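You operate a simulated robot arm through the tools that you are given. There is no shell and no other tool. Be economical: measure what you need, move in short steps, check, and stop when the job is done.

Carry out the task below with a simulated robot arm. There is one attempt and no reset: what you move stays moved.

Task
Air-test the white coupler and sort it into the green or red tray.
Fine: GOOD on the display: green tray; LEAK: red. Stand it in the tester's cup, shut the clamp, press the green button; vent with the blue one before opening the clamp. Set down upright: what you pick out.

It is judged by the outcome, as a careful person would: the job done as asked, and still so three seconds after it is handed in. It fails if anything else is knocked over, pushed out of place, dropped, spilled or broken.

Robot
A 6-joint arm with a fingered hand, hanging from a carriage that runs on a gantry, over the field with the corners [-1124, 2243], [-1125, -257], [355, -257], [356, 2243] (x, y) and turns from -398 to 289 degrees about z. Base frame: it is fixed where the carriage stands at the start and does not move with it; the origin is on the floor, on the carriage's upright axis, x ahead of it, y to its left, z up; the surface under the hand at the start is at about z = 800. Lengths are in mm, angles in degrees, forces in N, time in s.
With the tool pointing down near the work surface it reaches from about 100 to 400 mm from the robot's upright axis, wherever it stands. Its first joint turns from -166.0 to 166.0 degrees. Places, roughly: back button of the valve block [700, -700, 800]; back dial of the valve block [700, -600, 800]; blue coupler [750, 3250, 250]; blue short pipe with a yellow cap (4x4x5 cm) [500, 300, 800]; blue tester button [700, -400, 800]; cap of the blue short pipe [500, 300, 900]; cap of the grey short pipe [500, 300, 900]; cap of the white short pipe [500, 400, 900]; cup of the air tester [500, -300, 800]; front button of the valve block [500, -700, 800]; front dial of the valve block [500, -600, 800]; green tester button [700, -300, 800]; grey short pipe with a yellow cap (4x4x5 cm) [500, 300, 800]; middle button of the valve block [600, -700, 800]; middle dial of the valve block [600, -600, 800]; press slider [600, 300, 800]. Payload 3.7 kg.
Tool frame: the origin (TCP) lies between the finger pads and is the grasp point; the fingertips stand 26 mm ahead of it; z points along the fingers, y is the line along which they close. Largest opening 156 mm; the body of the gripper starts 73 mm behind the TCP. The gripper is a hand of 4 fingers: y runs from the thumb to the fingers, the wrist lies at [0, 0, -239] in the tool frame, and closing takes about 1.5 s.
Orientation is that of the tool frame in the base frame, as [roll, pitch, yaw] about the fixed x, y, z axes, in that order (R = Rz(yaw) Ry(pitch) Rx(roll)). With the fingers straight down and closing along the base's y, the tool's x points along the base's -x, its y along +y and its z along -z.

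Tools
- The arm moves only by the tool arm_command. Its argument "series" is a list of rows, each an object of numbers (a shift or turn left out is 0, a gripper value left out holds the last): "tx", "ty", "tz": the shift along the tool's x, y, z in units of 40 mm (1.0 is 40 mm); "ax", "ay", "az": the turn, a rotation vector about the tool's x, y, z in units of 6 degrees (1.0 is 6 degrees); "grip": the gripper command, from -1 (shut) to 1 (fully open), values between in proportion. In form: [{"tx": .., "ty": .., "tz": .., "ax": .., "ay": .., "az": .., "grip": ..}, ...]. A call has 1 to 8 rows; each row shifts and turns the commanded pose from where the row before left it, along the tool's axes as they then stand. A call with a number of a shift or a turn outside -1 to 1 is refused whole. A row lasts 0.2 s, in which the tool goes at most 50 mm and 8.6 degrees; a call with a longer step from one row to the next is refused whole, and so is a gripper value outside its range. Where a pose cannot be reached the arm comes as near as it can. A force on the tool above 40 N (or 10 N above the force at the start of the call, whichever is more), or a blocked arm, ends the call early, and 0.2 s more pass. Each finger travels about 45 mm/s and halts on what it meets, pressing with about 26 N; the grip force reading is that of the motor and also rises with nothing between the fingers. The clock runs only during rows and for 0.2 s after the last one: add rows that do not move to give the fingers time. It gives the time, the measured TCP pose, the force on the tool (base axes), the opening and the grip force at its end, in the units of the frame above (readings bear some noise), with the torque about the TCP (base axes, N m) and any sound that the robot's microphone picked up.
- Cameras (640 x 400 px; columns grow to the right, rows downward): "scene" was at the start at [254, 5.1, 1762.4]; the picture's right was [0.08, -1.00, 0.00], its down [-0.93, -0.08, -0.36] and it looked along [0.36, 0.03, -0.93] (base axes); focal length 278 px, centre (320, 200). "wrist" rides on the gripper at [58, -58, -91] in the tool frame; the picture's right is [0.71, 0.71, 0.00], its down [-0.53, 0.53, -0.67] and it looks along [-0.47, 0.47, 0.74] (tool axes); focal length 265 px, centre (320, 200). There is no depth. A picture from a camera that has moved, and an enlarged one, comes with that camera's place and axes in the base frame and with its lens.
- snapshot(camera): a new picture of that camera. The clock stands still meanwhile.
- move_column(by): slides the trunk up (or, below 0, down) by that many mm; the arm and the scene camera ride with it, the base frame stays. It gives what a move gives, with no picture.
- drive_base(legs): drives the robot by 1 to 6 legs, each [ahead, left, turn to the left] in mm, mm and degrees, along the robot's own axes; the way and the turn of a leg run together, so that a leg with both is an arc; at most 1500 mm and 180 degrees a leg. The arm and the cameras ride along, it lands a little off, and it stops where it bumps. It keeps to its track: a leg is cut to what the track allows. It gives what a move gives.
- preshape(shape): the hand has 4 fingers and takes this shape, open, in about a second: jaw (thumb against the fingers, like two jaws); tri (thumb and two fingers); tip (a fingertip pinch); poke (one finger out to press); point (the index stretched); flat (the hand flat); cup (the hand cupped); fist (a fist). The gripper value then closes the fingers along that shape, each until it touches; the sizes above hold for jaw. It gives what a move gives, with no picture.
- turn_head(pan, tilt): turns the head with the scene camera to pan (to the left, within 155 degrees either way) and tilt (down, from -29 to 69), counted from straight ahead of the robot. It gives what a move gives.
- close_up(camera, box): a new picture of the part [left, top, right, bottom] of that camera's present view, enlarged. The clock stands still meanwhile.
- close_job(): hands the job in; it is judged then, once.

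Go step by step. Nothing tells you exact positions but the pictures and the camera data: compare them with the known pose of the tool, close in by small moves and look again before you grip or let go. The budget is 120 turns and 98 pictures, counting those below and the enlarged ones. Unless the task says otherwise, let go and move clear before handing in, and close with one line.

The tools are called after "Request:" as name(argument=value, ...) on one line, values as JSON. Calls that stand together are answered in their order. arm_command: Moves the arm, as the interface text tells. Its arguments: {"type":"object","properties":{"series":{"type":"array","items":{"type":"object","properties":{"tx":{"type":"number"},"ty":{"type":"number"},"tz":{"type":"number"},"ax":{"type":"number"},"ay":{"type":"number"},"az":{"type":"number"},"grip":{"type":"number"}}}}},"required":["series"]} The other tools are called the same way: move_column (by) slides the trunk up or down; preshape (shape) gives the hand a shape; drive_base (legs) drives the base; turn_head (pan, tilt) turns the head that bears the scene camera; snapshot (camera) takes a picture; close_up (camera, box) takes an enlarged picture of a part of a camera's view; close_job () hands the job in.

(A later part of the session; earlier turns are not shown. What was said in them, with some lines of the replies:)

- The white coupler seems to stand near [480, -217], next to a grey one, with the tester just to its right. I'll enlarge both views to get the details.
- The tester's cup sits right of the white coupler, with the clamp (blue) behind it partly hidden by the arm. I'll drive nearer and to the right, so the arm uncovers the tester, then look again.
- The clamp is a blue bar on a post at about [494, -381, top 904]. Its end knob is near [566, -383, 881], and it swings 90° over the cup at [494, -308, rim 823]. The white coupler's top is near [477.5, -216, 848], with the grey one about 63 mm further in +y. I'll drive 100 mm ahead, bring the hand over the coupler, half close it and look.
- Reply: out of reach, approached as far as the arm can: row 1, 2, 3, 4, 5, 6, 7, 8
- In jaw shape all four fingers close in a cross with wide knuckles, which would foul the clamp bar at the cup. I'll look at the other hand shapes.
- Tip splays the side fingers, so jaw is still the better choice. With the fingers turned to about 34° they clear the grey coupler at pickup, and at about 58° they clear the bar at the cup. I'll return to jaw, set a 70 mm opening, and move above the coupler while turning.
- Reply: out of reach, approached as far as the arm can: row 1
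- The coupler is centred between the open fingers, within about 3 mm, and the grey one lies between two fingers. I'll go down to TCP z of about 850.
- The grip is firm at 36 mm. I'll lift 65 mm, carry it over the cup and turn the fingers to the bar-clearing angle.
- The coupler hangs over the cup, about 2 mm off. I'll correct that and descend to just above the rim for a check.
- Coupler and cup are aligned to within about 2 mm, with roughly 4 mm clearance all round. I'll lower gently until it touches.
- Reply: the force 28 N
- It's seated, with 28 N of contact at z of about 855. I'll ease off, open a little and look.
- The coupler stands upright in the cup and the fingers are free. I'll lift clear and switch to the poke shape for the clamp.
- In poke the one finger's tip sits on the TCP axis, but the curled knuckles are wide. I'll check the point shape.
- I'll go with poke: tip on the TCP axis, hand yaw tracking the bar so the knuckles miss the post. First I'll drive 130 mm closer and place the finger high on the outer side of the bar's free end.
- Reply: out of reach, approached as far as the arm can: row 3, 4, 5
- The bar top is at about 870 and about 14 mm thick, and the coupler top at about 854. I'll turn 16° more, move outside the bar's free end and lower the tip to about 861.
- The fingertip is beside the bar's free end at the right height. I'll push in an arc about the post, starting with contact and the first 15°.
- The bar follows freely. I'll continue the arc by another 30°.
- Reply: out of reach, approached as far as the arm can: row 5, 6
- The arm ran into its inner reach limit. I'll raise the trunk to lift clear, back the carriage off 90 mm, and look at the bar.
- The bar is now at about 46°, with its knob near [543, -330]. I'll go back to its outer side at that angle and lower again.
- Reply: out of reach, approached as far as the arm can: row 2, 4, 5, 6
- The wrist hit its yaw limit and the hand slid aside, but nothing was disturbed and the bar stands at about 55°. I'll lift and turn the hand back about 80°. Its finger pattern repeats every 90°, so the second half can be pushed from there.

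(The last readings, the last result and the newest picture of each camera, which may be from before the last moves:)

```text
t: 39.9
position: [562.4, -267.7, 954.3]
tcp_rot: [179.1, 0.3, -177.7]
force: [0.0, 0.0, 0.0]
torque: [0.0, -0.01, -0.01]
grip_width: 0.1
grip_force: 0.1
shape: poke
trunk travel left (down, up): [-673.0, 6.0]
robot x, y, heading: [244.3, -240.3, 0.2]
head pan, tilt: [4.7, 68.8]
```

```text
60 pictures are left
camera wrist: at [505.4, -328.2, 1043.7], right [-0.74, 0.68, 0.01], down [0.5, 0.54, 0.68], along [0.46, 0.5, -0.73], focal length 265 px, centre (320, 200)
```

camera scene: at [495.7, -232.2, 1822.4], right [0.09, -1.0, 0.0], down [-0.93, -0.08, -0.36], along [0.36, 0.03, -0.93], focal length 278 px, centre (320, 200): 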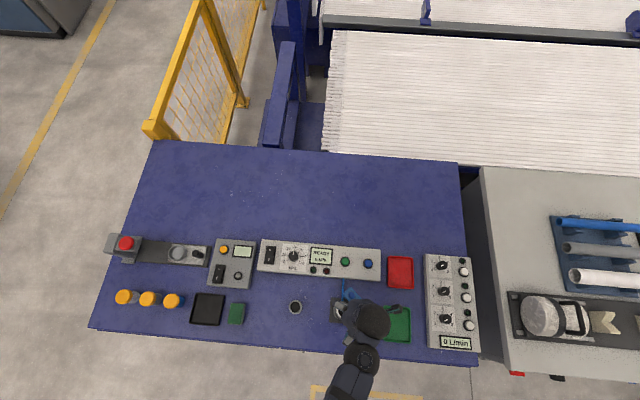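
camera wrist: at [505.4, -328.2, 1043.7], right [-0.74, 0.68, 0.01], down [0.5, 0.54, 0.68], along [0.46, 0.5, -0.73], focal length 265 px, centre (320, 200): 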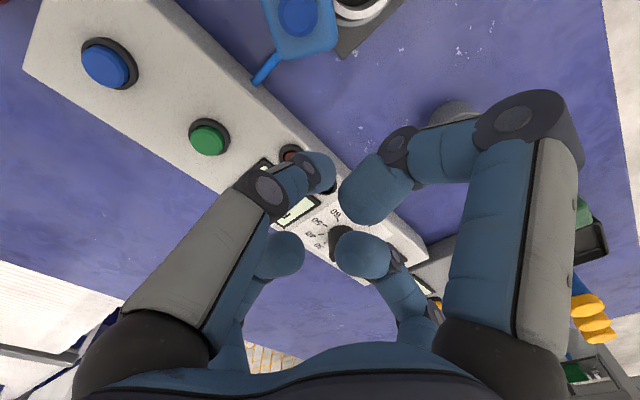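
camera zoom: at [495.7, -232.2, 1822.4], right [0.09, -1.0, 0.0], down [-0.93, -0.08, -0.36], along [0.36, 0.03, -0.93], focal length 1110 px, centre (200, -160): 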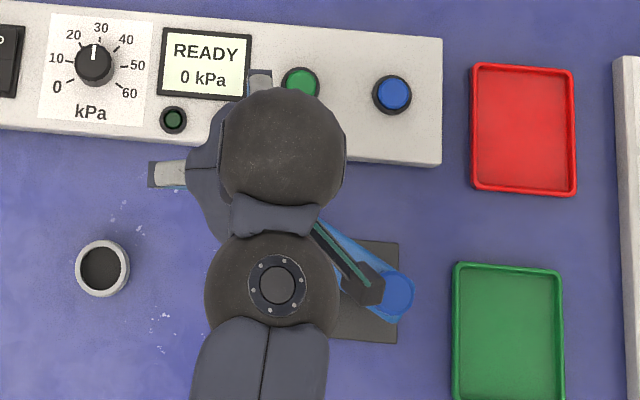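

The bar is at about 60°, knob near [529, -319]. I'll move to its outer side and lower there.

Request:
arm_command(series=[{"ty": -0.61, "tx": 0.03}, {"ty": -0.61, "tx": 0.03}, {"ty": -0.61, "tx": 0.03}, {"tz": 0.6}, {"tz": 0.6}, {"tz": 0.5}, {}])

Request:
close_up(camera="scene", box=[270, 240, 430, 340])

```text
t: 41.5
position: [562.9, -338.9, 885.1]
tcp_rot: [179.1, 0.3, -177.4]
force: [0.0, -0.2, -0.5]
torque: [0.0, 0.02, -0.05]
grip_width: 0.1
grip_force: 0.0
shape: poke
trunk travel left (down, up): [-673.0, 6.0]
robot x, y, heading: [243.6, -242.4, 0.4]
head pan, tilt: [4.7, 68.8]
```

```text
4.00 times, centred on (350, 290) of scene
camera zoom: at [495.7, -232.2, 1822.4], right [0.09, -1.0, 0.0], down [-0.93, -0.08, -0.36], along [0.36, 0.03, -0.93], focal length 1110 px, centre (200, -160)
```

zoom: 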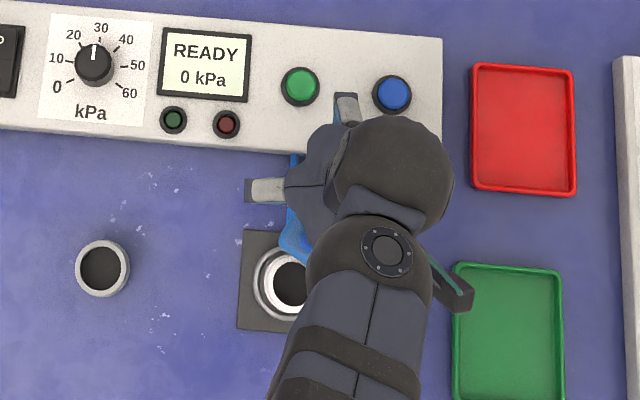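

Request:
arm_command(series=[{"tx": 0.19, "ty": 0.14, "az": -0.4}, {"tx": 0.19, "ty": 0.14, "az": -0.4}, {"tx": 0.19, "ty": 0.14, "az": -0.4}, {"tx": 0.13, "ty": 0.1}, {}])

Request:
close_up(camera="scene", box=[270, 240, 430, 340])

```text
t: 42.7
position: [532.6, -322.4, 886.0]
tcp_rot: [179.1, 0.4, -170.3]
force: [0.2, -0.4, -0.4]
torque: [0.03, -0.02, 0.0]
grip_width: 0.0
grip_force: 0.0
shape: poke
trunk travel left (down, up): [-673.0, 6.0]
robot x, y, heading: [240.2, -238.7, 0.2]
head pan, tilt: [4.7, 68.8]
```

```text
4.00 times, centred on (350, 290) of scene
camera zoom: at [495.7, -232.2, 1822.4], right [0.09, -1.0, 0.0], down [-0.93, -0.08, -0.36], along [0.36, 0.03, -0.93], focal length 1110 px, centre (200, -160)
```

zoom: 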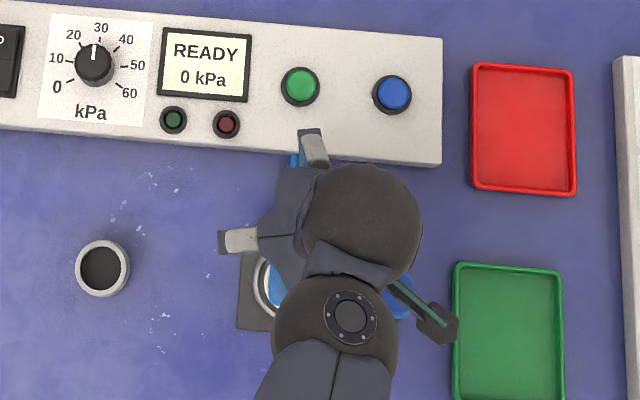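

Request:
arm_command(series=[{"tx": 0.09, "ty": 0.067}, {"tx": 0.09, "ty": 0.067}, {"tx": 0.09, "ty": 0.06}, {"tx": 0.05}, {"tx": 0.05}])

Request:
snapshot(camera="wrist")

```text
t: 43.9
position: [518.7, -316.8, 884.8]
tcp_rot: [179.1, 0.7, -170.2]
force: [5.8, 0.7, -0.4]
torque: [0.0, -0.1, -0.01]
grip_width: 0.1
grip_force: 0.0
shape: poke
trunk travel left (down, up): [-673.0, 6.0]
robot x, y, heading: [243.1, -237.5, 0.1]
head pan, tilt: [4.7, 68.8]
```

```text
57 pictures are left
camera wrist: at [470.1, -384.4, 974.1], right [-0.82, 0.58, 0.0], down [0.42, 0.6, 0.68], along [0.39, 0.56, -0.73], focal length 265 px, centre (320, 200)
```

wrist: 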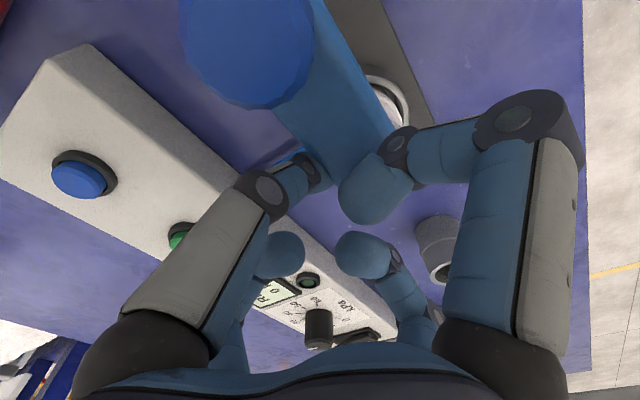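

Light contact force shows, so the bar seems to be at its stop. A small extra nudge will confirm it.

Request:
arm_command(series=[{"tx": 0.05}, {"tx": 0.05}, {}])

```text
t: 44.7
position: [518.2, -317.0, 886.8]
tcp_rot: [179.1, 0.8, -170.2]
force: [18.8, 1.8, -6.7]
torque: [0.03, -0.36, 0.0]
grip_width: 0.0
grip_force: 0.0
shape: poke
trunk travel left (down, up): [-673.0, 6.0]
robot x, y, heading: [241.5, -238.6, 0.3]
head pan, tilt: [4.7, 68.8]
```

It's firmly at the stop, 19 N without moving. I'll back off, lift and look at the clamp.

Request:
arm_command(series=[{"tx": -0.3}, {"tx": -0.3}, {"tz": -0.8}, {"tz": -0.8}, {"tz": -0.5}, {"tx": -0.9}, {"tx": -0.9}, {}])

Request:
close_up(camera="scene", box=[270, 240, 430, 340])

Request:
snapshot(camera="wrist")

```text
t: 46.5
position: [606.6, -303.1, 970.7]
tcp_rot: [179.1, 0.3, -170.3]
force: [0.2, 0.2, -1.2]
torque: [-0.05, 0.01, -0.02]
grip_width: 0.1
grip_force: 0.1
shape: poke
trunk travel left (down, up): [-673.0, 6.0]
robot x, y, heading: [238.2, -235.7, 0.5]
head pan, tilt: [4.7, 68.8]
```

```text
4.00 times, centred on (350, 290) of scene
camera zoom: at [495.7, -232.2, 1822.4], right [0.09, -1.0, 0.0], down [-0.93, -0.08, -0.36], along [0.36, 0.03, -0.93], focal length 1110 px, centre (200, -160)
```

zoom: 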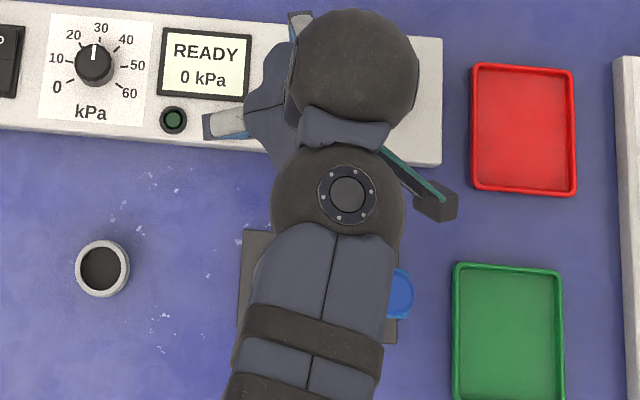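

```text
55 pictures are left
camera wrist: at [557.7, -370.3, 1058.9], right [-0.82, 0.58, 0.01], down [0.43, 0.6, 0.68], along [0.39, 0.56, -0.73], focal length 265 px, centre (320, 200)
```

wrist: 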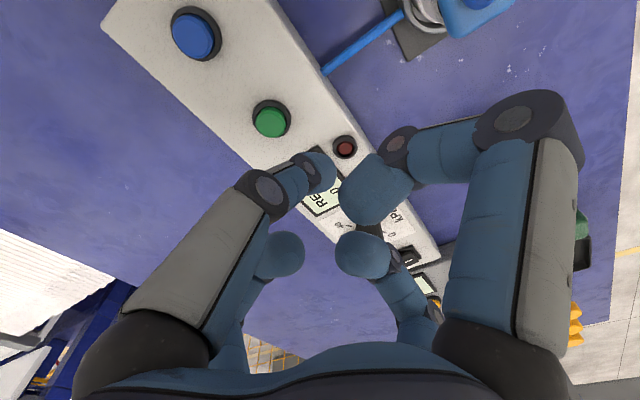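

The green button is at about [652, -308, 845] and the blue at [654, -388, 845]. I'll drive 46 mm ahead, which puts the finger over the green button, and check the clamp and alignment.

Request:
drive_base(legs=[[46, -4, 0]])

Request:
snapshot(camera="wrist")

Request:
close_up(camera="scene", box=[270, 240, 430, 340])

```text
t: 47.4
position: [652.9, -307.2, 969.3]
tcp_rot: [179.1, 0.4, -170.3]
force: [-0.1, -0.2, 0.3]
torque: [-0.02, -0.01, 0.01]
grip_width: 0.0
grip_force: 0.2
shape: poke
trunk travel left (down, up): [-673.0, 6.0]
robot x, y, heading: [285.7, -242.8, 0.3]
head pan, tilt: [4.7, 68.8]
```

```text
54 pictures are left
camera wrist: at [603.2, -374.3, 1058.9], right [-0.82, 0.58, 0.01], down [0.43, 0.6, 0.68], along [0.39, 0.56, -0.73], focal length 265 px, centre (320, 200)
```

wrist: 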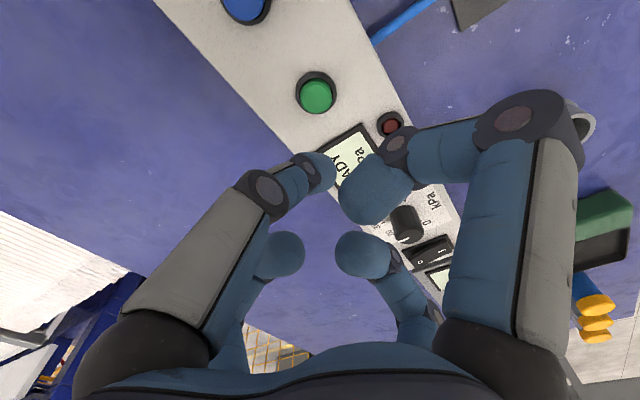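

```text
4.00 times, centred on (350, 290) of scene
camera zoom: at [541.4, -236.1, 1822.4], right [0.09, -1.0, 0.0], down [-0.93, -0.08, -0.36], along [0.36, 0.03, -0.93], focal length 1110 px, centre (200, -160)
```

zoom: 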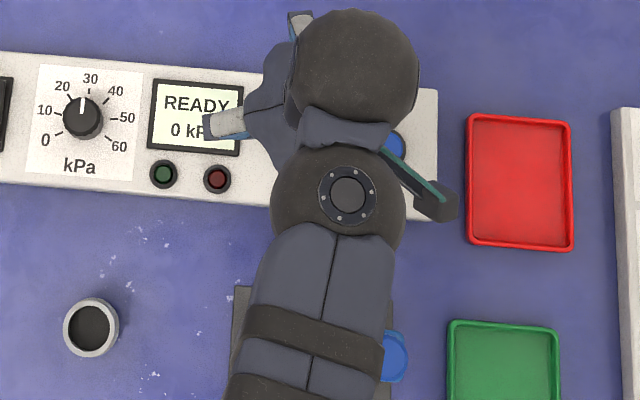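

The tip is over the green button within 1 mm. I'll go down.

Request:
arm_command(series=[{"tz": 0.7}, {"tz": 0.7}, {"tz": 0.6}, {"tz": 0.2}, {}])

Request:
arm_command(series=[{"tz": 0.1}, {"tz": 0.1}, {"tz": 0.1}, {}])

Request:
close_up(camera="scene", box=[270, 240, 430, 340])

```text
t: 48.6
position: [651.6, -304.5, 882.4]
tcp_rot: [179.1, 0.5, -170.4]
force: [-0.4, 1.1, 0.4]
torque: [0.0, -0.03, 0.0]
grip_width: 0.0
grip_force: 0.0
shape: poke
trunk travel left (down, up): [-673.0, 6.0]
robot x, y, heading: [286.9, -243.7, 0.4]
head pan, tilt: [4.7, 68.8]
```

```text
t: 49.6
position: [645.6, -304.8, 878.2]
tcp_rot: [179.1, 0.5, -170.4]
force: [0.4, -0.7, -0.4]
torque: [0.0, 0.01, 0.02]
grip_width: 0.1
grip_force: 0.1
shape: poke
out of reach, approached as far as the arm can: row 1, 2, 3
trunk travel left (down, up): [-673.0, 6.0]
robot x, y, heading: [288.1, -239.5, 0.1]
head pan, tilt: [4.7, 68.8]
```

```text
4.00 times, centred on (350, 290) of scene
camera zoom: at [541.4, -236.1, 1822.4], right [0.09, -1.0, 0.0], down [-0.93, -0.08, -0.36], along [0.36, 0.03, -0.93], focal length 1110 px, centre (200, -160)
```

zoom: 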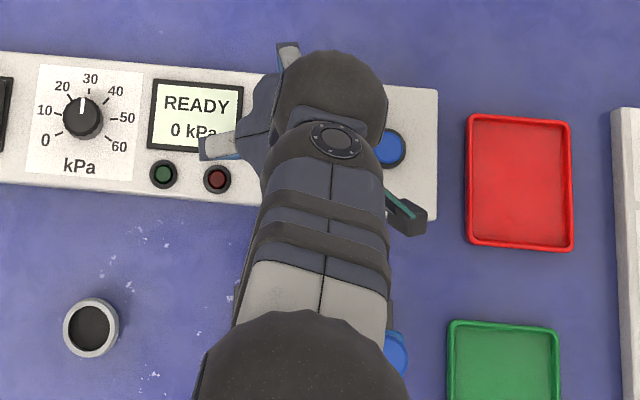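

The arm is stretched to its outer limit with the trunk raised. I'll lift a bit, drive 60 mm ahead and re-centre on the button.

Request:
arm_command(series=[{"tz": -0.5}, {"tz": -0.4}])

Request:
drive_base(legs=[[60, 0, 0]])

```text
t: 50.2
position: [646.2, -303.4, 914.7]
tcp_rot: [179.1, 0.4, -170.3]
force: [-0.9, 0.1, -0.2]
torque: [0.03, -0.03, 0.0]
grip_width: 0.0
grip_force: 0.0
shape: poke
trunk travel left (down, up): [-673.0, 6.0]
robot x, y, heading: [287.3, -241.4, -0.1]
head pan, tilt: [4.7, 68.8]
```

```text
t: 51.2
position: [705.9, -304.4, 914.7]
tcp_rot: [179.1, 0.5, -170.4]
force: [0.0, 0.3, -0.3]
torque: [-0.02, 0.01, 0.02]
grip_width: 0.0
grip_force: 0.0
shape: poke
trunk travel left (down, up): [-673.0, 6.0]
robot x, y, heading: [348.1, -244.8, 0.2]
head pan, tilt: [4.7, 68.8]
```

Request:
arm_command(series=[{"tx": 0.66, "ty": 0.074}, {"tx": 0.66, "ty": 0.074}, {"tz": 0.4}, {"tz": 0.25}, {}])

Request:
snapshot(camera="wrist")

```text
t: 52.4
position: [653.7, -305.8, 887.2]
tcp_rot: [179.2, 0.4, -170.3]
force: [-0.1, 0.2, 0.3]
torque: [0.02, -0.01, 0.0]
grip_width: 0.0
grip_force: 0.1
shape: poke
trunk travel left (down, up): [-673.0, 6.0]
robot x, y, heading: [354.9, -242.7, 0.3]
head pan, tilt: [4.7, 68.8]
```

```text
51 pictures are left
camera wrist: at [605.2, -373.3, 975.9], right [-0.82, 0.58, 0.01], down [0.43, 0.6, 0.68], along [0.39, 0.56, -0.73], focal length 265 px, centre (320, 200)
```

wrist: 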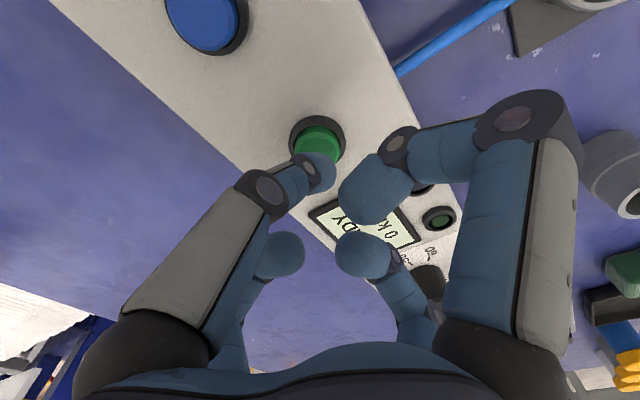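

Request:
arm_command(series=[{"tx": 0.04, "ty": -0.06, "tz": 0.2}, {"tz": 0.15}, {"tz": 0.1}, {"tz": 0.1}, {"tz": 0.1}, {"tz": 0.08}])

Request:
close_up(camera="scene", box=[270, 260, 430, 360])

```text
t: 53.8
position: [660.6, -311.6, 862.1]
tcp_rot: [179.4, 1.0, -170.3]
force: [-0.1, 0.0, 34.4]
torque: [0.38, 0.14, 0.0]
grip_width: 0.0
grip_force: 0.0
shape: poke
trunk travel left (down, up): [-673.0, 6.0]
robot x, y, heading: [350.2, -239.9, 0.5]
head pan, tilt: [4.7, 68.8]
heard: click
stopped in row 6: the force on the tool passed its limit at 41 N (the readings are from after the stop); the commanded pose is now the measured one
```

```text
4.00 times, centred on (350, 310) of scene
camera zoom: at [602.1, -236.3, 1822.8], right [0.09, -1.0, 0.0], down [-0.93, -0.08, -0.36], along [0.36, 0.03, -0.93], focal length 1110 px, centre (200, -240)
```

zoom: 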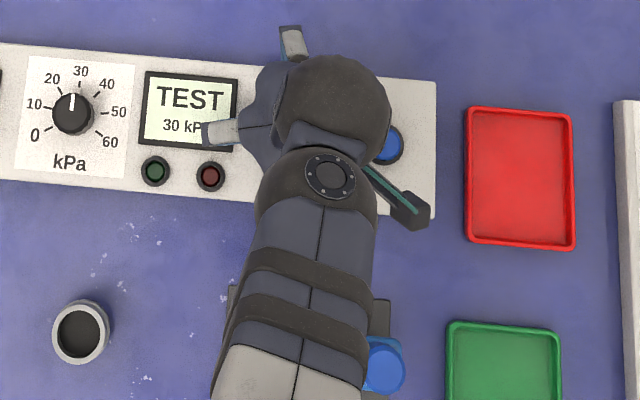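

The button clicked and the display shows TEST at 30 kPa. I'll lift off and wait for the result.

Request:
arm_command(series=[{"tz": -0.4}, {"tz": -0.6}, {}, {}, {}, {}, {}, {}])

Request:
arm_command(series=[{}, {}, {}, {}, {}, {}, {}, {}])

Request:
close_up(camera="scene", box=[270, 260, 430, 360])

```text
t: 55.6
position: [655.6, -310.8, 899.5]
tcp_rot: [179.2, 0.6, -170.5]
force: [0.0, -0.1, -0.2]
torque: [0.0, -0.02, -0.03]
grip_width: 0.0
grip_force: 0.0
shape: poke
trunk travel left (down, up): [-673.0, 6.0]
robot x, y, heading: [348.9, -241.5, 0.4]
head pan, tilt: [4.7, 68.8]
```

```text
t: 57.4
position: [655.9, -310.9, 899.9]
tcp_rot: [179.3, 0.6, -170.4]
force: [0.3, 0.1, -0.4]
torque: [-0.02, 0.01, -0.02]
grip_width: 0.1
grip_force: 0.0
shape: poke
trunk travel left (down, up): [-673.0, 6.0]
robot x, y, heading: [345.8, -240.4, 0.3]
head pan, tilt: [4.7, 68.8]
```

```text
4.00 times, centred on (350, 310) of scene
camera zoom: at [601.7, -236.0, 1822.4], right [0.09, -1.0, 0.0], down [-0.93, -0.08, -0.36], along [0.36, 0.03, -0.93], focal length 1110 px, centre (200, -240)
```

zoom: 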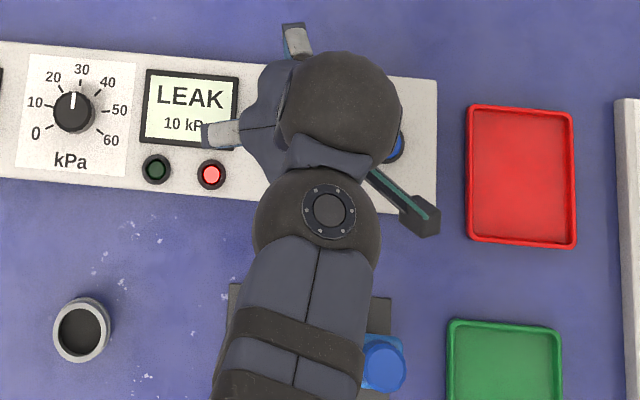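

The result reads LEAK, red lamp lit. Next is venting: I'll move over the blue button.

Request:
arm_command(series=[{"tx": 0.124, "ty": -0.63}, {"tx": 0.124, "ty": -0.63}, {"tx": 0.124, "ty": -0.63}, {"tz": 0.2}, {}])

Request:
snapshot(camera="wrist")

Request:
close_up(camera="scene", box=[270, 260, 430, 360])

```text
t: 58.6
position: [652.3, -387.2, 889.8]
tcp_rot: [179.2, 0.6, -170.5]
force: [0.7, -0.7, 0.1]
torque: [0.01, -0.02, 0.01]
grip_width: 0.0
grip_force: 0.1
shape: poke
trunk travel left (down, up): [-673.0, 6.0]
robot x, y, heading: [347.6, -245.9, 0.5]
head pan, tilt: [4.7, 68.8]
```

```text
48 pictures are left
camera wrist: at [603.1, -454.8, 979.2], right [-0.81, 0.58, 0.0], down [0.43, 0.6, 0.68], along [0.39, 0.55, -0.73], focal length 265 px, centre (320, 200)
```

wrist: 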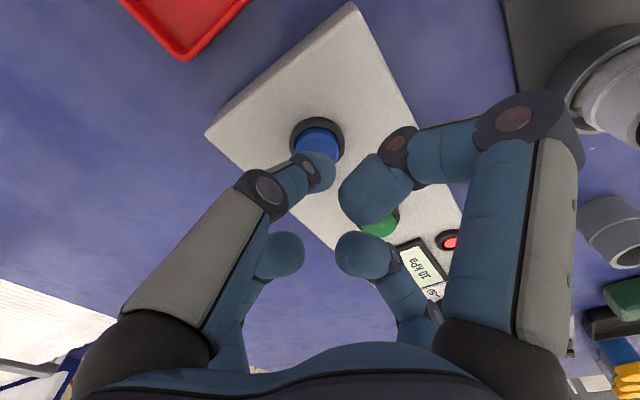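

```text
4.00 times, centred on (350, 310) of scene
camera zoom: at [601.7, -236.0, 1822.4], right [0.09, -1.0, 0.0], down [-0.93, -0.08, -0.36], along [0.36, 0.03, -0.93], focal length 1110 px, centre (200, -240)
```

zoom: 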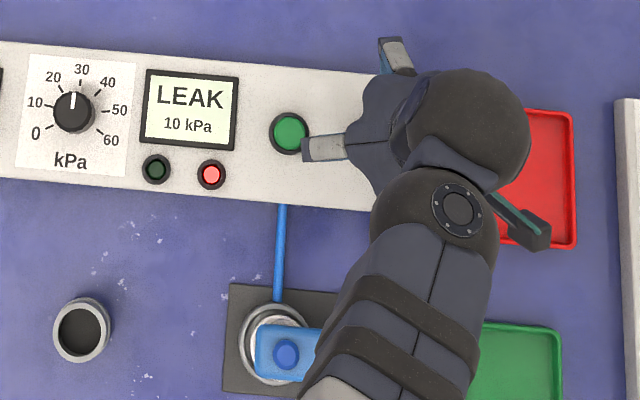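

The clamp knob sits right over the coupler, so the result stands. I'll press the blue button.

Request:
arm_command(series=[{"tx": 0.04, "ty": -0.04, "tz": 0.25}, {"tz": 0.15}, {"tz": 0.1}, {"tz": 0.1}, {"tz": 0.1}, {"tz": 0.08}])

Request:
arm_command(series=[{"tz": -0.5}, {"tz": -0.7}, {}, {}, {}, {}])

Request:
close_up(camera="scene", box=[270, 260, 430, 360])

```text
t: 60.0
position: [653.3, -394.2, 862.9]
tcp_rot: [179.7, 0.7, -170.7]
force: [-5.6, -10.1, 37.3]
torque: [-0.04, 0.32, 0.03]
grip_width: 0.0
grip_force: 0.0
shape: poke
trunk travel left (down, up): [-673.0, 6.0]
robot x, y, heading: [345.4, -242.2, 0.4]
head pan, tilt: [4.7, 68.8]
heard: click
```

```text
t: 61.4
position: [651.0, -389.8, 908.1]
tcp_rot: [179.2, 0.5, -170.5]
force: [-0.1, -0.3, -0.3]
torque: [-0.03, 0.0, 0.01]
grip_width: 0.1
grip_force: 0.1
shape: poke
trunk travel left (down, up): [-673.0, 6.0]
robot x, y, heading: [346.8, -242.4, 0.4]
head pan, tilt: [4.7, 68.8]
```

```text
4.00 times, centred on (350, 310) of scene
camera zoom: at [601.7, -236.0, 1822.4], right [0.09, -1.0, 0.0], down [-0.93, -0.08, -0.36], along [0.36, 0.03, -0.93], focal length 1110 px, centre (200, -240)
```

zoom: 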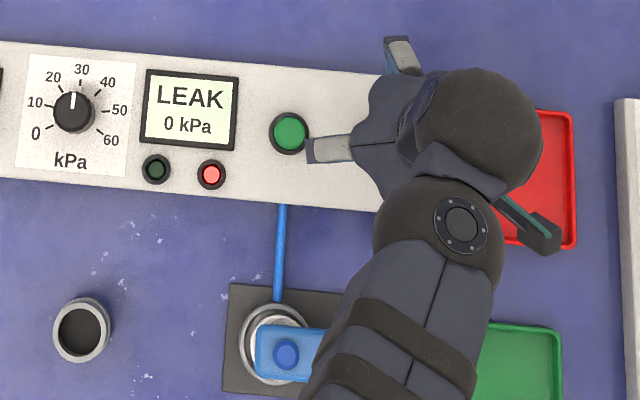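

Vented to 0 kPa. To open the clamp I'll lift, back the carriage off, and bring the finger to the near (-x) side of the bar's free end.

Request:
arm_command(series=[{"tz": -0.6}, {"tz": -0.5}])

Request:
drive_base(legs=[[-117, 0, 0]])

Request:
arm_command(series=[{"tx": 0.585, "ty": 0.75}, {"tx": 0.585, "ty": 0.75}, {"tx": 0.585, "ty": 0.75}, {"az": -0.95}, {"az": -0.95}, {"az": -0.95}, {"az": -0.95}, {"az": -0.95}])

Request:
arm_command(series=[{"az": -0.92}, {"az": -0.92}, {"az": -0.92}, {"az": -0.92}, {}])

Request:
snapshot(camera="wrist")

```text
t: 62.0
position: [650.8, -390.6, 951.3]
tcp_rot: [179.1, 0.6, -170.6]
force: [-0.8, -0.5, -0.4]
torque: [-0.01, 0.0, 0.01]
grip_width: 0.1
grip_force: 0.1
shape: poke
trunk travel left (down, up): [-673.0, 6.0]
robot x, y, heading: [344.8, -240.3, 0.0]
head pan, tilt: [4.7, 68.8]
```

```text
t: 63.3
position: [535.7, -390.6, 950.3]
tcp_rot: [179.3, 0.7, -170.4]
force: [-0.3, -0.3, 1.0]
torque: [0.01, 0.01, 0.02]
grip_width: 0.0
grip_force: 0.1
shape: poke
trunk travel left (down, up): [-673.0, 6.0]
robot x, y, heading: [231.5, -239.6, 0.5]
head pan, tilt: [4.7, 68.8]
```

```text
t: 65.1
position: [450.7, -313.0, 951.4]
tcp_rot: [179.5, 1.0, -141.9]
force: [-0.1, 0.0, -0.3]
torque: [0.0, -0.01, 0.0]
grip_width: 0.0
grip_force: 0.0
shape: poke
trunk travel left (down, up): [-673.0, 6.0]
robot x, y, heading: [233.1, -243.1, 0.6]
head pan, tilt: [4.7, 68.8]
```

```text
t: 66.3
position: [451.0, -311.9, 952.0]
tcp_rot: [-180.0, 0.9, -119.8]
force: [0.9, -0.1, 0.1]
torque: [-0.02, 0.0, 0.01]
grip_width: 0.1
grip_force: 0.0
shape: poke
trunk travel left (down, up): [-673.0, 6.0]
robot x, y, heading: [231.5, -239.2, 0.5]
head pan, tilt: [4.7, 68.8]
```

```text
45 pictures are left
camera wrist: at [470.2, -391.8, 1041.3], right [-0.96, -0.26, -0.01], down [-0.2, 0.71, 0.68], along [-0.17, 0.66, -0.74], focal length 265 px, centre (320, 200)
```

wrist: 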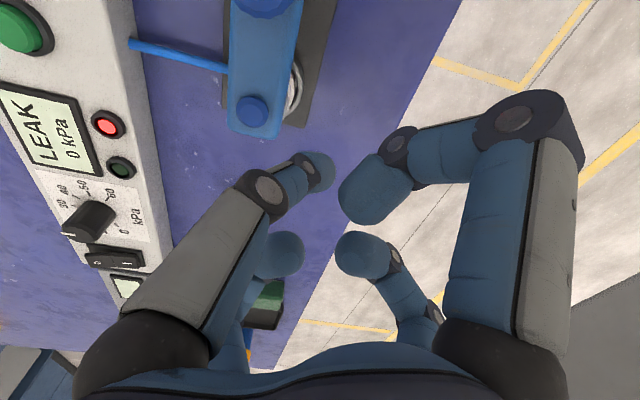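

Request:
arm_command(series=[{"tz": 0.6}, {"tz": 0.6}, {"tz": 0.42}, {}])

Request:
snapshot(camera="wrist")

```text
t: 67.3
position: [451.5, -311.0, 887.0]
tcp_rot: [-180.0, 0.8, -119.9]
force: [-0.2, 0.8, 0.8]
torque: [-0.01, -0.04, -0.01]
grip_width: 0.0
grip_force: 0.2
shape: poke
trunk travel left (down, up): [-673.0, 6.0]
robot x, y, heading: [228.3, -244.7, 0.3]
head pan, tilt: [4.7, 68.8]
```

```text
44 pictures are left
camera wrist: at [470.7, -390.3, 976.5], right [-0.97, -0.26, -0.01], down [-0.2, 0.71, 0.68], along [-0.17, 0.66, -0.74], focal length 265 px, centre (320, 200)
```

wrist: 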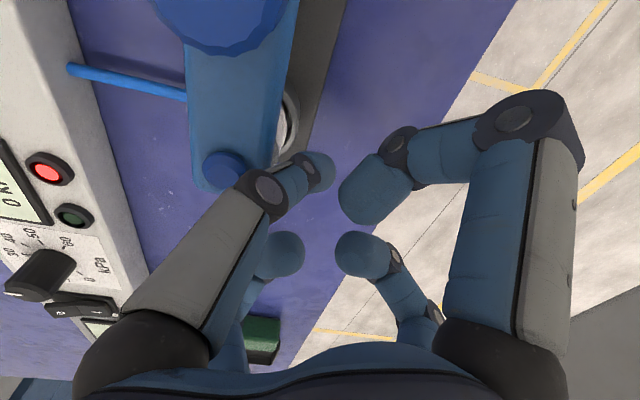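

The finger is beside the bar on the near side. I'll push it open along the arc, turning the hand the other way.

Request:
arm_command(series=[{"tx": -0.138, "ty": -0.34}, {"tx": -0.169, "ty": -0.171, "az": 0.97}, {"tx": -0.186, "ty": -0.153, "az": 0.97}, {"tx": -0.159, "ty": -0.18, "az": 0.97}, {"tx": -0.177, "ty": -0.162, "az": 0.97}])

Request:
snapshot(camera="wrist")

```text
t: 68.5
position: [504.2, -309.8, 886.2]
tcp_rot: [179.5, 0.8, -143.2]
force: [-0.7, -0.2, -0.3]
torque: [0.02, -0.01, 0.01]
grip_width: 0.0
grip_force: 0.1
shape: poke
trunk travel left (down, up): [-673.0, 6.0]
robot x, y, heading: [229.6, -241.9, 0.3]
head pan, tilt: [4.7, 68.8]
```

```text
43 pictures are left
camera wrist: at [489.9, -390.8, 977.2], right [-0.99, 0.14, -0.01], down [0.1, 0.73, 0.68], along [0.1, 0.67, -0.73], focal length 265 px, centre (320, 200)
```

wrist: 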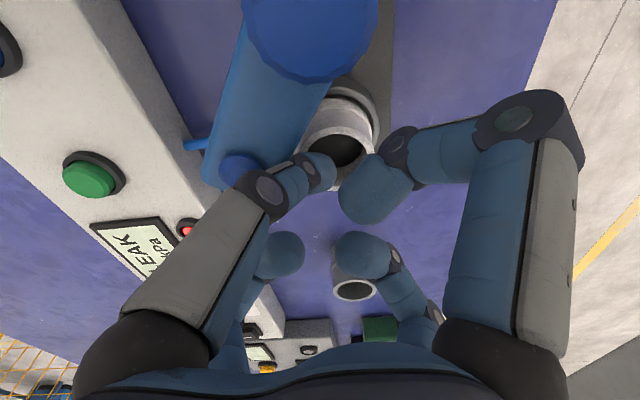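

The bar is swinging open and the coupler stays standing in the cup. I'll continue.

Request:
arm_command(series=[{"tx": -0.148, "ty": -0.188, "az": 0.97}, {"tx": -0.166, "ty": -0.172, "az": 0.97}, {"tx": -0.137, "ty": -0.198, "az": 0.97}, {"tx": -0.156, "ty": -0.183, "az": 0.97}])

Request:
arm_command(series=[{"tx": -0.126, "ty": -0.205, "az": 0.97}, {"tx": -0.146, "ty": -0.191, "az": 0.97}, {"tx": -0.111, "ty": -0.212, "az": 0.97}, {"tx": -0.133, "ty": -0.199, "az": 0.97}])

Request:
close_up(camera="scene", box=[270, 235, 430, 335])

Request:
snapshot(camera="wrist")

```text
t: 69.5
position: [537.4, -324.2, 886.5]
tcp_rot: [179.1, 0.7, -166.6]
force: [0.2, 0.6, 0.4]
torque: [0.01, -0.02, 0.02]
grip_width: 0.0
grip_force: 0.1
shape: poke
trunk travel left (down, up): [-673.0, 6.0]
robot x, y, heading: [232.5, -241.5, -0.1]
head pan, tilt: [4.7, 68.8]
```

```text
t: 70.5
position: [561.2, -347.2, 886.8]
tcp_rot: [178.8, 0.0, 170.5]
force: [-6.9, 20.2, 21.9]
torque: [-0.17, 0.11, -0.13]
grip_width: 0.1
grip_force: 0.0
shape: poke
trunk travel left (down, up): [-673.0, 6.0]
robot x, y, heading: [233.4, -243.6, 0.4]
head pan, tilt: [4.7, 68.8]
```

```text
4.00 times, centred on (350, 285) of scene
camera zoom: at [485.9, -234.5, 1822.8], right [0.09, -1.0, 0.0], down [-0.93, -0.08, -0.36], along [0.36, 0.04, -0.93], focal length 1110 px, centre (200, -140)
```

zoom: 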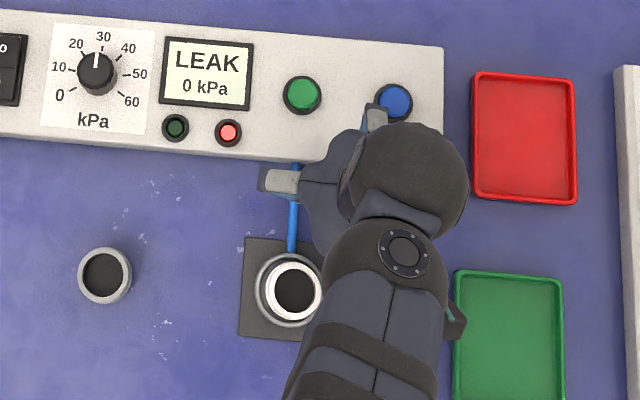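

```text
41 pictures are left
camera wrist: at [492.7, -395.8, 976.7], right [-0.58, 0.81, 0.02], down [0.6, 0.42, 0.68], along [0.55, 0.4, -0.73], focal length 265 px, centre (320, 200)
```

wrist: 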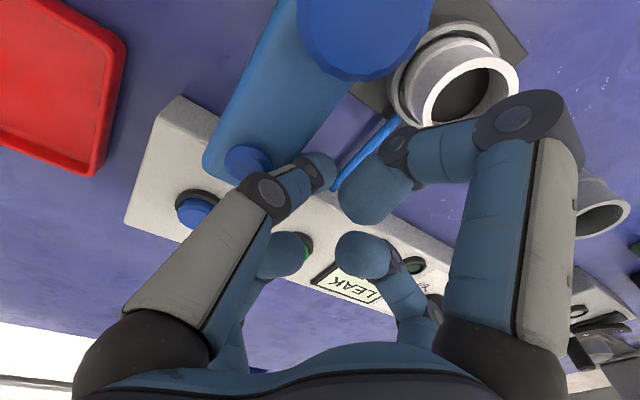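

The open stop is reached. I'll back off, lift, shift to the side, and look.

Request:
arm_command(series=[{"ty": 0.2, "tz": -0.1}, {"ty": 0.2, "tz": -0.3}, {"tz": -0.8}, {"tz": -0.8}, {"tz": -0.5}])

Request:
preshape(shape="jaw")

Request:
snapshot(camera="wrist")

```text
t: 71.7
position: [563.2, -340.7, 989.2]
tcp_rot: [179.2, 0.3, 170.3]
force: [-0.8, 0.4, -0.2]
torque: [-0.01, 0.03, -0.01]
grip_width: 0.1
grip_force: 0.1
shape: poke
trunk travel left (down, up): [-673.0, 6.0]
robot x, y, heading: [231.2, -243.6, 0.5]
head pan, tilt: [4.7, 68.8]
```

```text
t: 72.6
position: [563.0, -340.6, 989.0]
tcp_rot: [179.1, 0.4, 170.3]
force: [-0.9, 0.2, 0.2]
torque: [0.03, -0.01, -0.01]
grip_width: 156.0
grip_force: 0.0
shape: jaw
trunk travel left (down, up): [-673.0, 6.0]
robot x, y, heading: [231.5, -241.5, 0.4]
head pan, tilt: [4.7, 68.8]
```

```text
40 pictures are left
camera wrist: at [494.8, -388.2, 1078.6], right [-0.58, 0.82, 0.01], down [0.6, 0.42, 0.68], along [0.55, 0.4, -0.73], focal length 265 px, centre (320, 200)
```

wrist: 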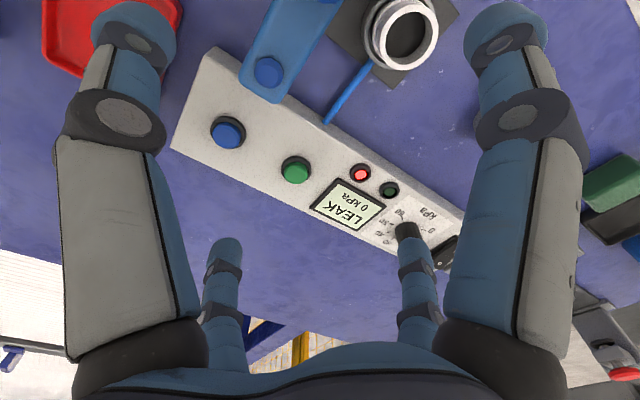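

The bar is back at its open position and the coupler is still upright in the cup. I'll go above it with the bar-clearing finger angle and a 60 mm opening.

Request:
arm_command(series=[{"tx": 0.92, "ty": 0.25, "grip": -0.23}, {"tx": 0.92, "ty": 0.25}, {"az": 0.917}, {"az": 0.917}, {"az": 0.917}, {"az": 0.917}, {"tz": 0.6}, {"tz": 0.6}])

Request:
snapshot(camera="wrist")

```text
t: 74.4
position: [494.2, -307.8, 938.1]
tcp_rot: [179.1, -0.1, 148.3]
force: [1.3, -0.6, -0.1]
torque: [0.01, 0.02, -0.03]
grip_width: 60.5
grip_force: 0.0
shape: jaw
trunk travel left (down, up): [-673.0, 6.0]
robot x, y, heading: [229.5, -245.2, 0.3]
head pan, tilt: [4.7, 68.8]
```

```text
39 pictures are left
camera wrist: at [412.9, -326.3, 1027.4], right [-0.23, 0.97, 0.01], down [0.72, 0.16, 0.68], along [0.66, 0.16, -0.74], focal length 265 px, centre (320, 200)
```

wrist: 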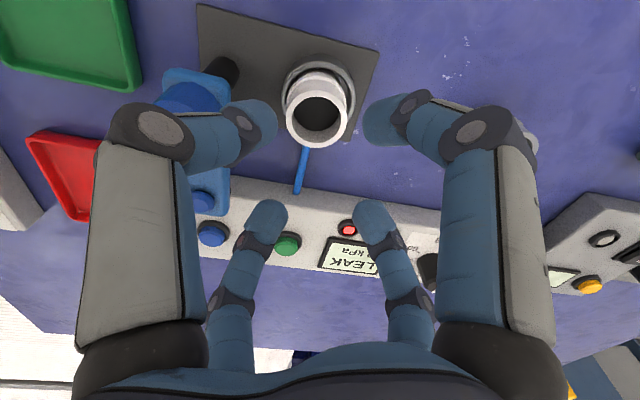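

Request:
arm_command(series=[{"tx": 0.065, "ty": -0.04, "tz": 0.6}, {"tz": 0.6}, {"tz": 0.4}, {}])

Request:
snapshot(camera="wrist")

```text
t: 75.4
position: [492.0, -306.5, 875.9]
tcp_rot: [179.1, 0.1, 148.3]
force: [0.3, 0.6, 0.2]
torque: [-0.01, -0.02, 0.05]
grip_width: 60.3
grip_force: 0.0
shape: jaw
trunk travel left (down, up): [-673.0, 6.0]
robot x, y, heading: [230.2, -243.4, 0.0]
head pan, tilt: [4.7, 68.8]
```

```text
38 pictures are left
camera wrist: at [410.4, -324.8, 964.9], right [-0.23, 0.97, 0.01], down [0.72, 0.16, 0.68], along [0.66, 0.16, -0.74], focal length 265 px, centre (320, 200)
```

wrist: 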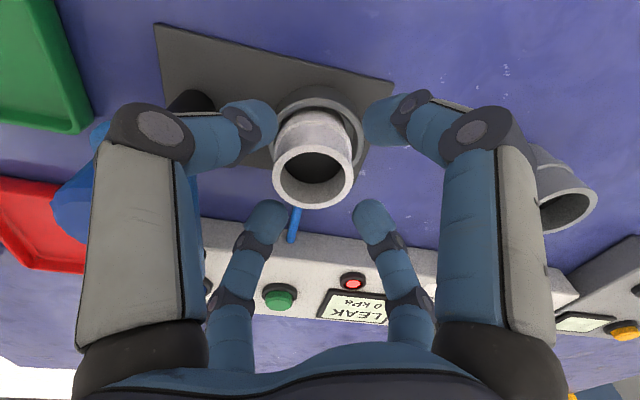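

Request:
arm_command(series=[{"tx": -0.05, "ty": -0.08, "tz": 0.2}, {"tz": 0.27}, {"grip": -1}, {}, {}, {}, {}])

Request:
snapshot(camera="wrist")

```text
t: 77.0
position: [491.5, -310.0, 856.3]
tcp_rot: [179.2, -0.1, 148.3]
force: [0.1, 0.7, -0.5]
torque: [0.03, 0.0, 0.01]
grip_width: 35.2
grip_force: 26.4
shape: jaw
trunk travel left (down, up): [-673.0, 6.0]
robot x, y, heading: [230.6, -241.3, 0.3]
head pan, tilt: [4.7, 68.8]
```

```text
37 pictures are left
camera wrist: at [410.8, -328.7, 945.9], right [-0.23, 0.97, 0.01], down [0.72, 0.16, 0.68], along [0.66, 0.16, -0.74], focal length 265 px, centre (320, 200)
```

wrist: 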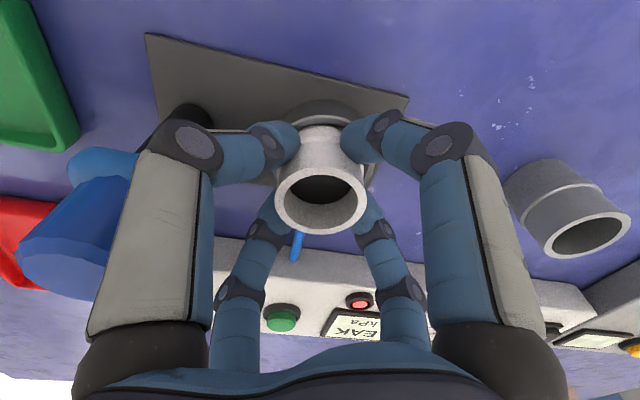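

Gripped. I'll lift 120 mm straight up and drive toward the red tray.

Request:
arm_command(series=[{"tz": -0.5}, {"tz": -0.8}, {"tz": -0.9}, {"tz": -0.8}, {}])

Request:
drive_base(legs=[[120, -12, 0]])

Request:
close_up(camera="scene", box=[300, 235, 460, 335])

```text
t: 78.2
position: [490.8, -311.2, 976.0]
tcp_rot: [179.1, -0.1, 148.3]
force: [0.0, 0.1, -0.3]
torque: [0.01, 0.02, -0.03]
grip_width: 35.0
grip_force: 25.7
shape: jaw
trunk travel left (down, up): [-673.0, 6.0]
robot x, y, heading: [233.1, -242.0, 0.3]
head pan, tilt: [4.7, 68.8]
```

```text
t: 79.4
position: [610.8, -323.6, 974.9]
tcp_rot: [179.1, -0.1, 148.4]
force: [0.2, -0.5, -0.8]
torque: [0.01, -0.02, 0.0]
grip_width: 35.1
grip_force: 25.9
shape: jaw
trunk travel left (down, up): [-673.0, 6.0]
robot x, y, heading: [352.7, -252.1, 0.2]
head pan, tilt: [4.7, 68.8]
```

```text
4.00 times, centred on (380, 285) of scene
camera zoom: at [605.2, -248.3, 1822.4], right [0.09, -1.0, 0.0], down [-0.93, -0.08, -0.36], along [0.36, 0.03, -0.93], focal length 1110 px, centre (80, -140)
```

zoom: 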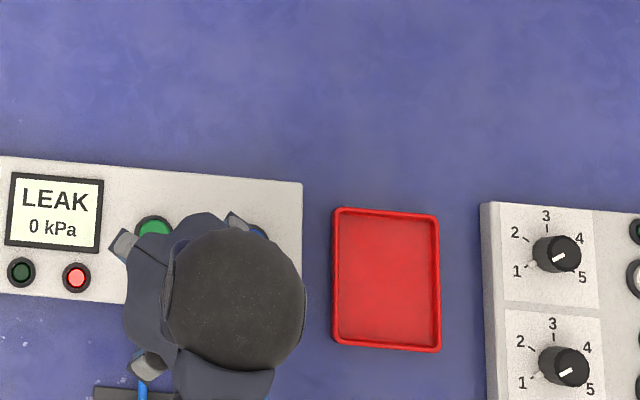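

The red tray is centred at about [638, -512], roughly 93 by 120 mm. I'll carry the coupler above it.

Request:
arm_command(series=[{"tx": -0.55, "ty": -0.76}, {"tx": -0.55, "ty": -0.76}, {"tx": -0.55, "ty": -0.76}, {"tx": -0.55, "ty": -0.76}, {"tx": -0.55, "ty": -0.76}, {}])

Request:
move_column(by=-60)

Request:
snapshot(camera="wrist")

Request:
close_up(camera="scene", box=[300, 235, 460, 335])

```text
t: 80.8
position: [623.6, -511.4, 973.5]
tcp_rot: [179.0, -0.1, 148.2]
force: [-0.2, -0.1, 0.0]
torque: [-0.01, -0.01, 0.0]
grip_width: 34.9
grip_force: 25.3
shape: jaw
trunk travel left (down, up): [-673.0, 6.0]
robot x, y, heading: [352.2, -254.4, 0.2]
head pan, tilt: [4.7, 68.8]
```

```text
t: 81.8
position: [623.8, -510.5, 914.3]
tcp_rot: [179.1, -0.1, 148.3]
force: [0.2, -0.2, -1.3]
torque: [0.0, 0.01, 0.0]
grip_width: 35.1
grip_force: 25.9
shape: jaw
trunk travel left (down, up): [-613.0, 66.0]
robot x, y, heading: [350.8, -253.2, 0.2]
head pan, tilt: [4.7, 68.8]
```

```text
35 pictures are left
camera wrist: at [542.2, -529.9, 1004.2], right [-0.23, 0.97, 0.01], down [0.72, 0.16, 0.68], along [0.66, 0.16, -0.74], focal length 265 px, centre (320, 200)
```

wrist: 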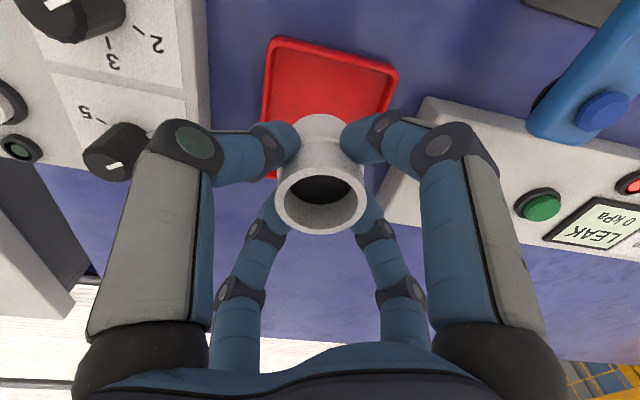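

```text
4.00 times, centred on (380, 285) of scene
camera zoom: at [605.2, -248.3, 1762.4], right [0.09, -1.0, 0.0], down [-0.93, -0.08, -0.36], along [0.36, 0.03, -0.93], focal length 1110 px, centre (80, -140)
```

zoom: 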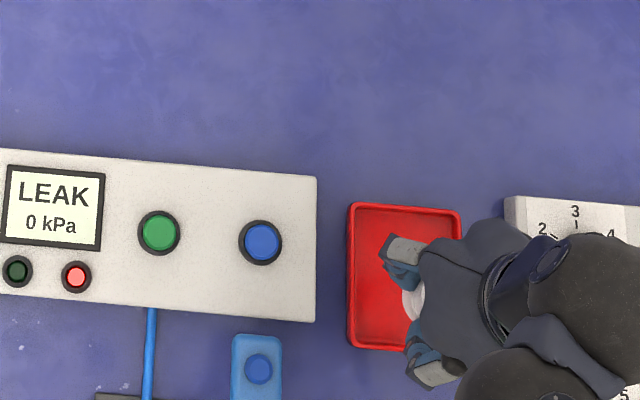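

The coupler is over the tray and clear of the valve block. I'll lower it.

Request:
arm_command(series=[{"tz": 0.5}, {"tz": 0.5}, {"tz": 0.3}, {}])

Request:
arm_command(series=[{"tz": 0.05}, {"tz": 0.05}, {"tz": 0.05}])

```text
t: 82.8
position: [625.3, -509.8, 861.9]
tcp_rot: [179.1, -0.1, 148.3]
force: [0.8, -0.3, -0.4]
torque: [0.04, -0.02, -0.01]
grip_width: 34.9
grip_force: 26.0
shape: jaw
trunk travel left (down, up): [-613.0, 66.0]
robot x, y, heading: [351.0, -254.1, 0.6]
head pan, tilt: [4.7, 68.8]
```

```text
t: 83.6
position: [625.7, -509.3, 857.1]
tcp_rot: [179.1, 0.0, 148.2]
force: [0.3, -0.6, -1.1]
torque: [0.01, 0.01, 0.01]
grip_width: 35.0
grip_force: 26.0
shape: jaw
trunk travel left (down, up): [-613.0, 66.0]
robot x, y, heading: [351.2, -254.0, 0.3]
head pan, tilt: [4.7, 68.8]
```

Request:
arm_command(series=[{"tz": 0.04}, {"tz": 0.04}, {"tz": 0.03}])

```text
t: 84.4
position: [625.8, -509.8, 852.3]
tcp_rot: [179.1, -0.2, 148.2]
force: [-1.0, 0.8, 4.9]
torque: [-0.03, 0.07, -0.02]
grip_width: 35.1
grip_force: 26.2
shape: jaw
trunk travel left (down, up): [-613.0, 66.0]
robot x, y, heading: [352.1, -257.9, 0.1]
head pan, tilt: [4.7, 68.8]
```

It has touched the tray floor, about 5 N. I'll release gently and check.

Request:
arm_command(series=[{"grip": -0.26}, {}, {}, {}, {}])

Request:
snapshot(camera="wrist")

```text
t: 85.6
position: [623.7, -510.0, 851.4]
tcp_rot: [179.1, -0.1, 148.3]
force: [-0.8, -0.9, -0.4]
torque: [0.01, 0.01, 0.01]
grip_width: 57.4
grip_force: 0.0
shape: jaw
trunk travel left (down, up): [-613.0, 66.0]
robot x, y, heading: [348.9, -253.5, 0.4]
head pan, tilt: [4.7, 68.8]
```

```text
33 pictures are left
camera wrist: at [543.1, -528.9, 941.6], right [-0.23, 0.97, 0.01], down [0.72, 0.16, 0.68], along [0.66, 0.16, -0.74], focal length 265 px, centre (320, 200)
```

wrist: 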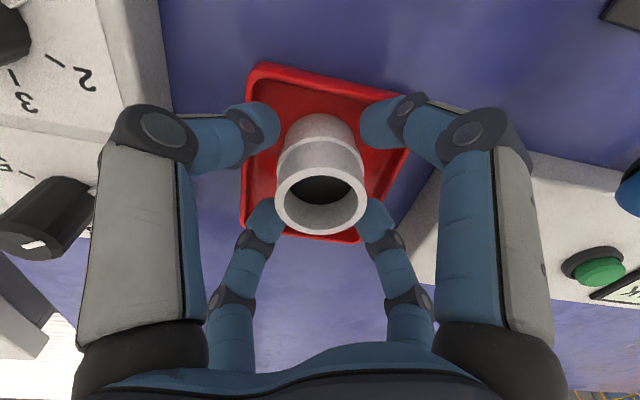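

The coupler stands free in the red tray. I'll lift straight up, back away and check everything.

Request:
arm_command(series=[{"tz": -0.4}, {"tz": -0.8}, {"tz": -0.9}, {"tz": -0.9}, {"tz": -0.5}])

Request:
drive_base(legs=[[-250, 0, 0]])

Request:
snapshot(camera="scene")

Request:
close_up(camera="scene", box=[270, 180, 450, 292])

```text
t: 86.8
position: [628.7, -513.4, 977.6]
tcp_rot: [179.1, 0.0, 148.1]
force: [0.5, 0.1, 0.2]
torque: [0.0, 0.02, -0.01]
grip_width: 57.4
grip_force: 0.1
shape: jaw
out of reach, approached as far as the arm can: row 4, 5
trunk travel left (down, up): [-613.0, 66.0]
robot x, y, heading: [357.8, -255.0, 0.2]
head pan, tilt: [4.7, 68.8]
```

```text
t: 88.6
position: [376.6, -516.5, 976.5]
tcp_rot: [179.1, -0.1, 148.0]
force: [0.6, 0.2, -0.1]
torque: [-0.02, 0.0, -0.01]
grip_width: 57.8
grip_force: 0.1
shape: jaw
trunk travel left (down, up): [-613.0, 66.0]
robot x, y, heading: [101.9, -257.6, 0.1]
head pan, tilt: [4.7, 68.8]
```

```text
32 pictures are left
camera scene: at [353.5, -250.0, 1762.4], right [0.08, -1.0, 0.0], down [-0.93, -0.08, -0.36], along [0.36, 0.03, -0.93], focal length 278 px, centre (320, 200)
```

scene: 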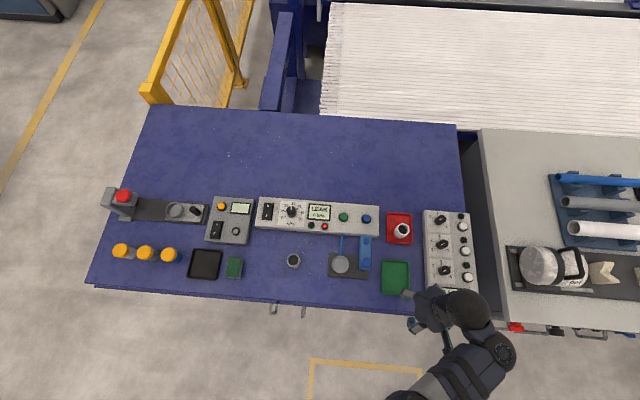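

```text
3.56 times, centred on (360, 236) of scene
camera zoom: at [353.5, -250.0, 1762.4], right [0.08, -1.0, 0.0], down [-0.93, -0.08, -0.36], along [0.36, 0.03, -0.93], focal length 987 px, centre (178, 72)
```

zoom: 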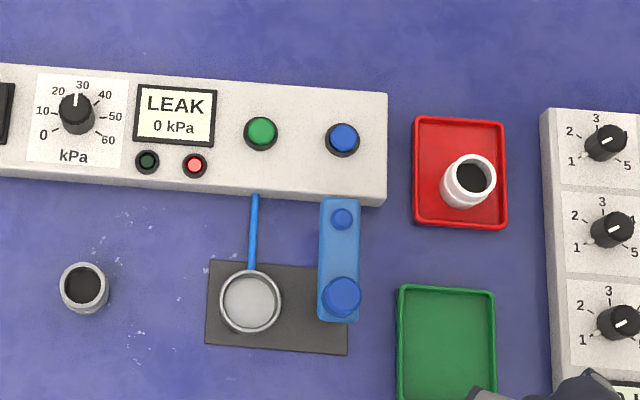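

The coupler stands upright in the red tray. The tester is vented with its clamp open, nothing else has moved, and the hand is clear.

Request:
close_job()

```text
The job is handed in.
```

The white coupler tested LEAK, so it now stands upright in the red tray; I vented the tester to 0 kPa before opening the clamp.
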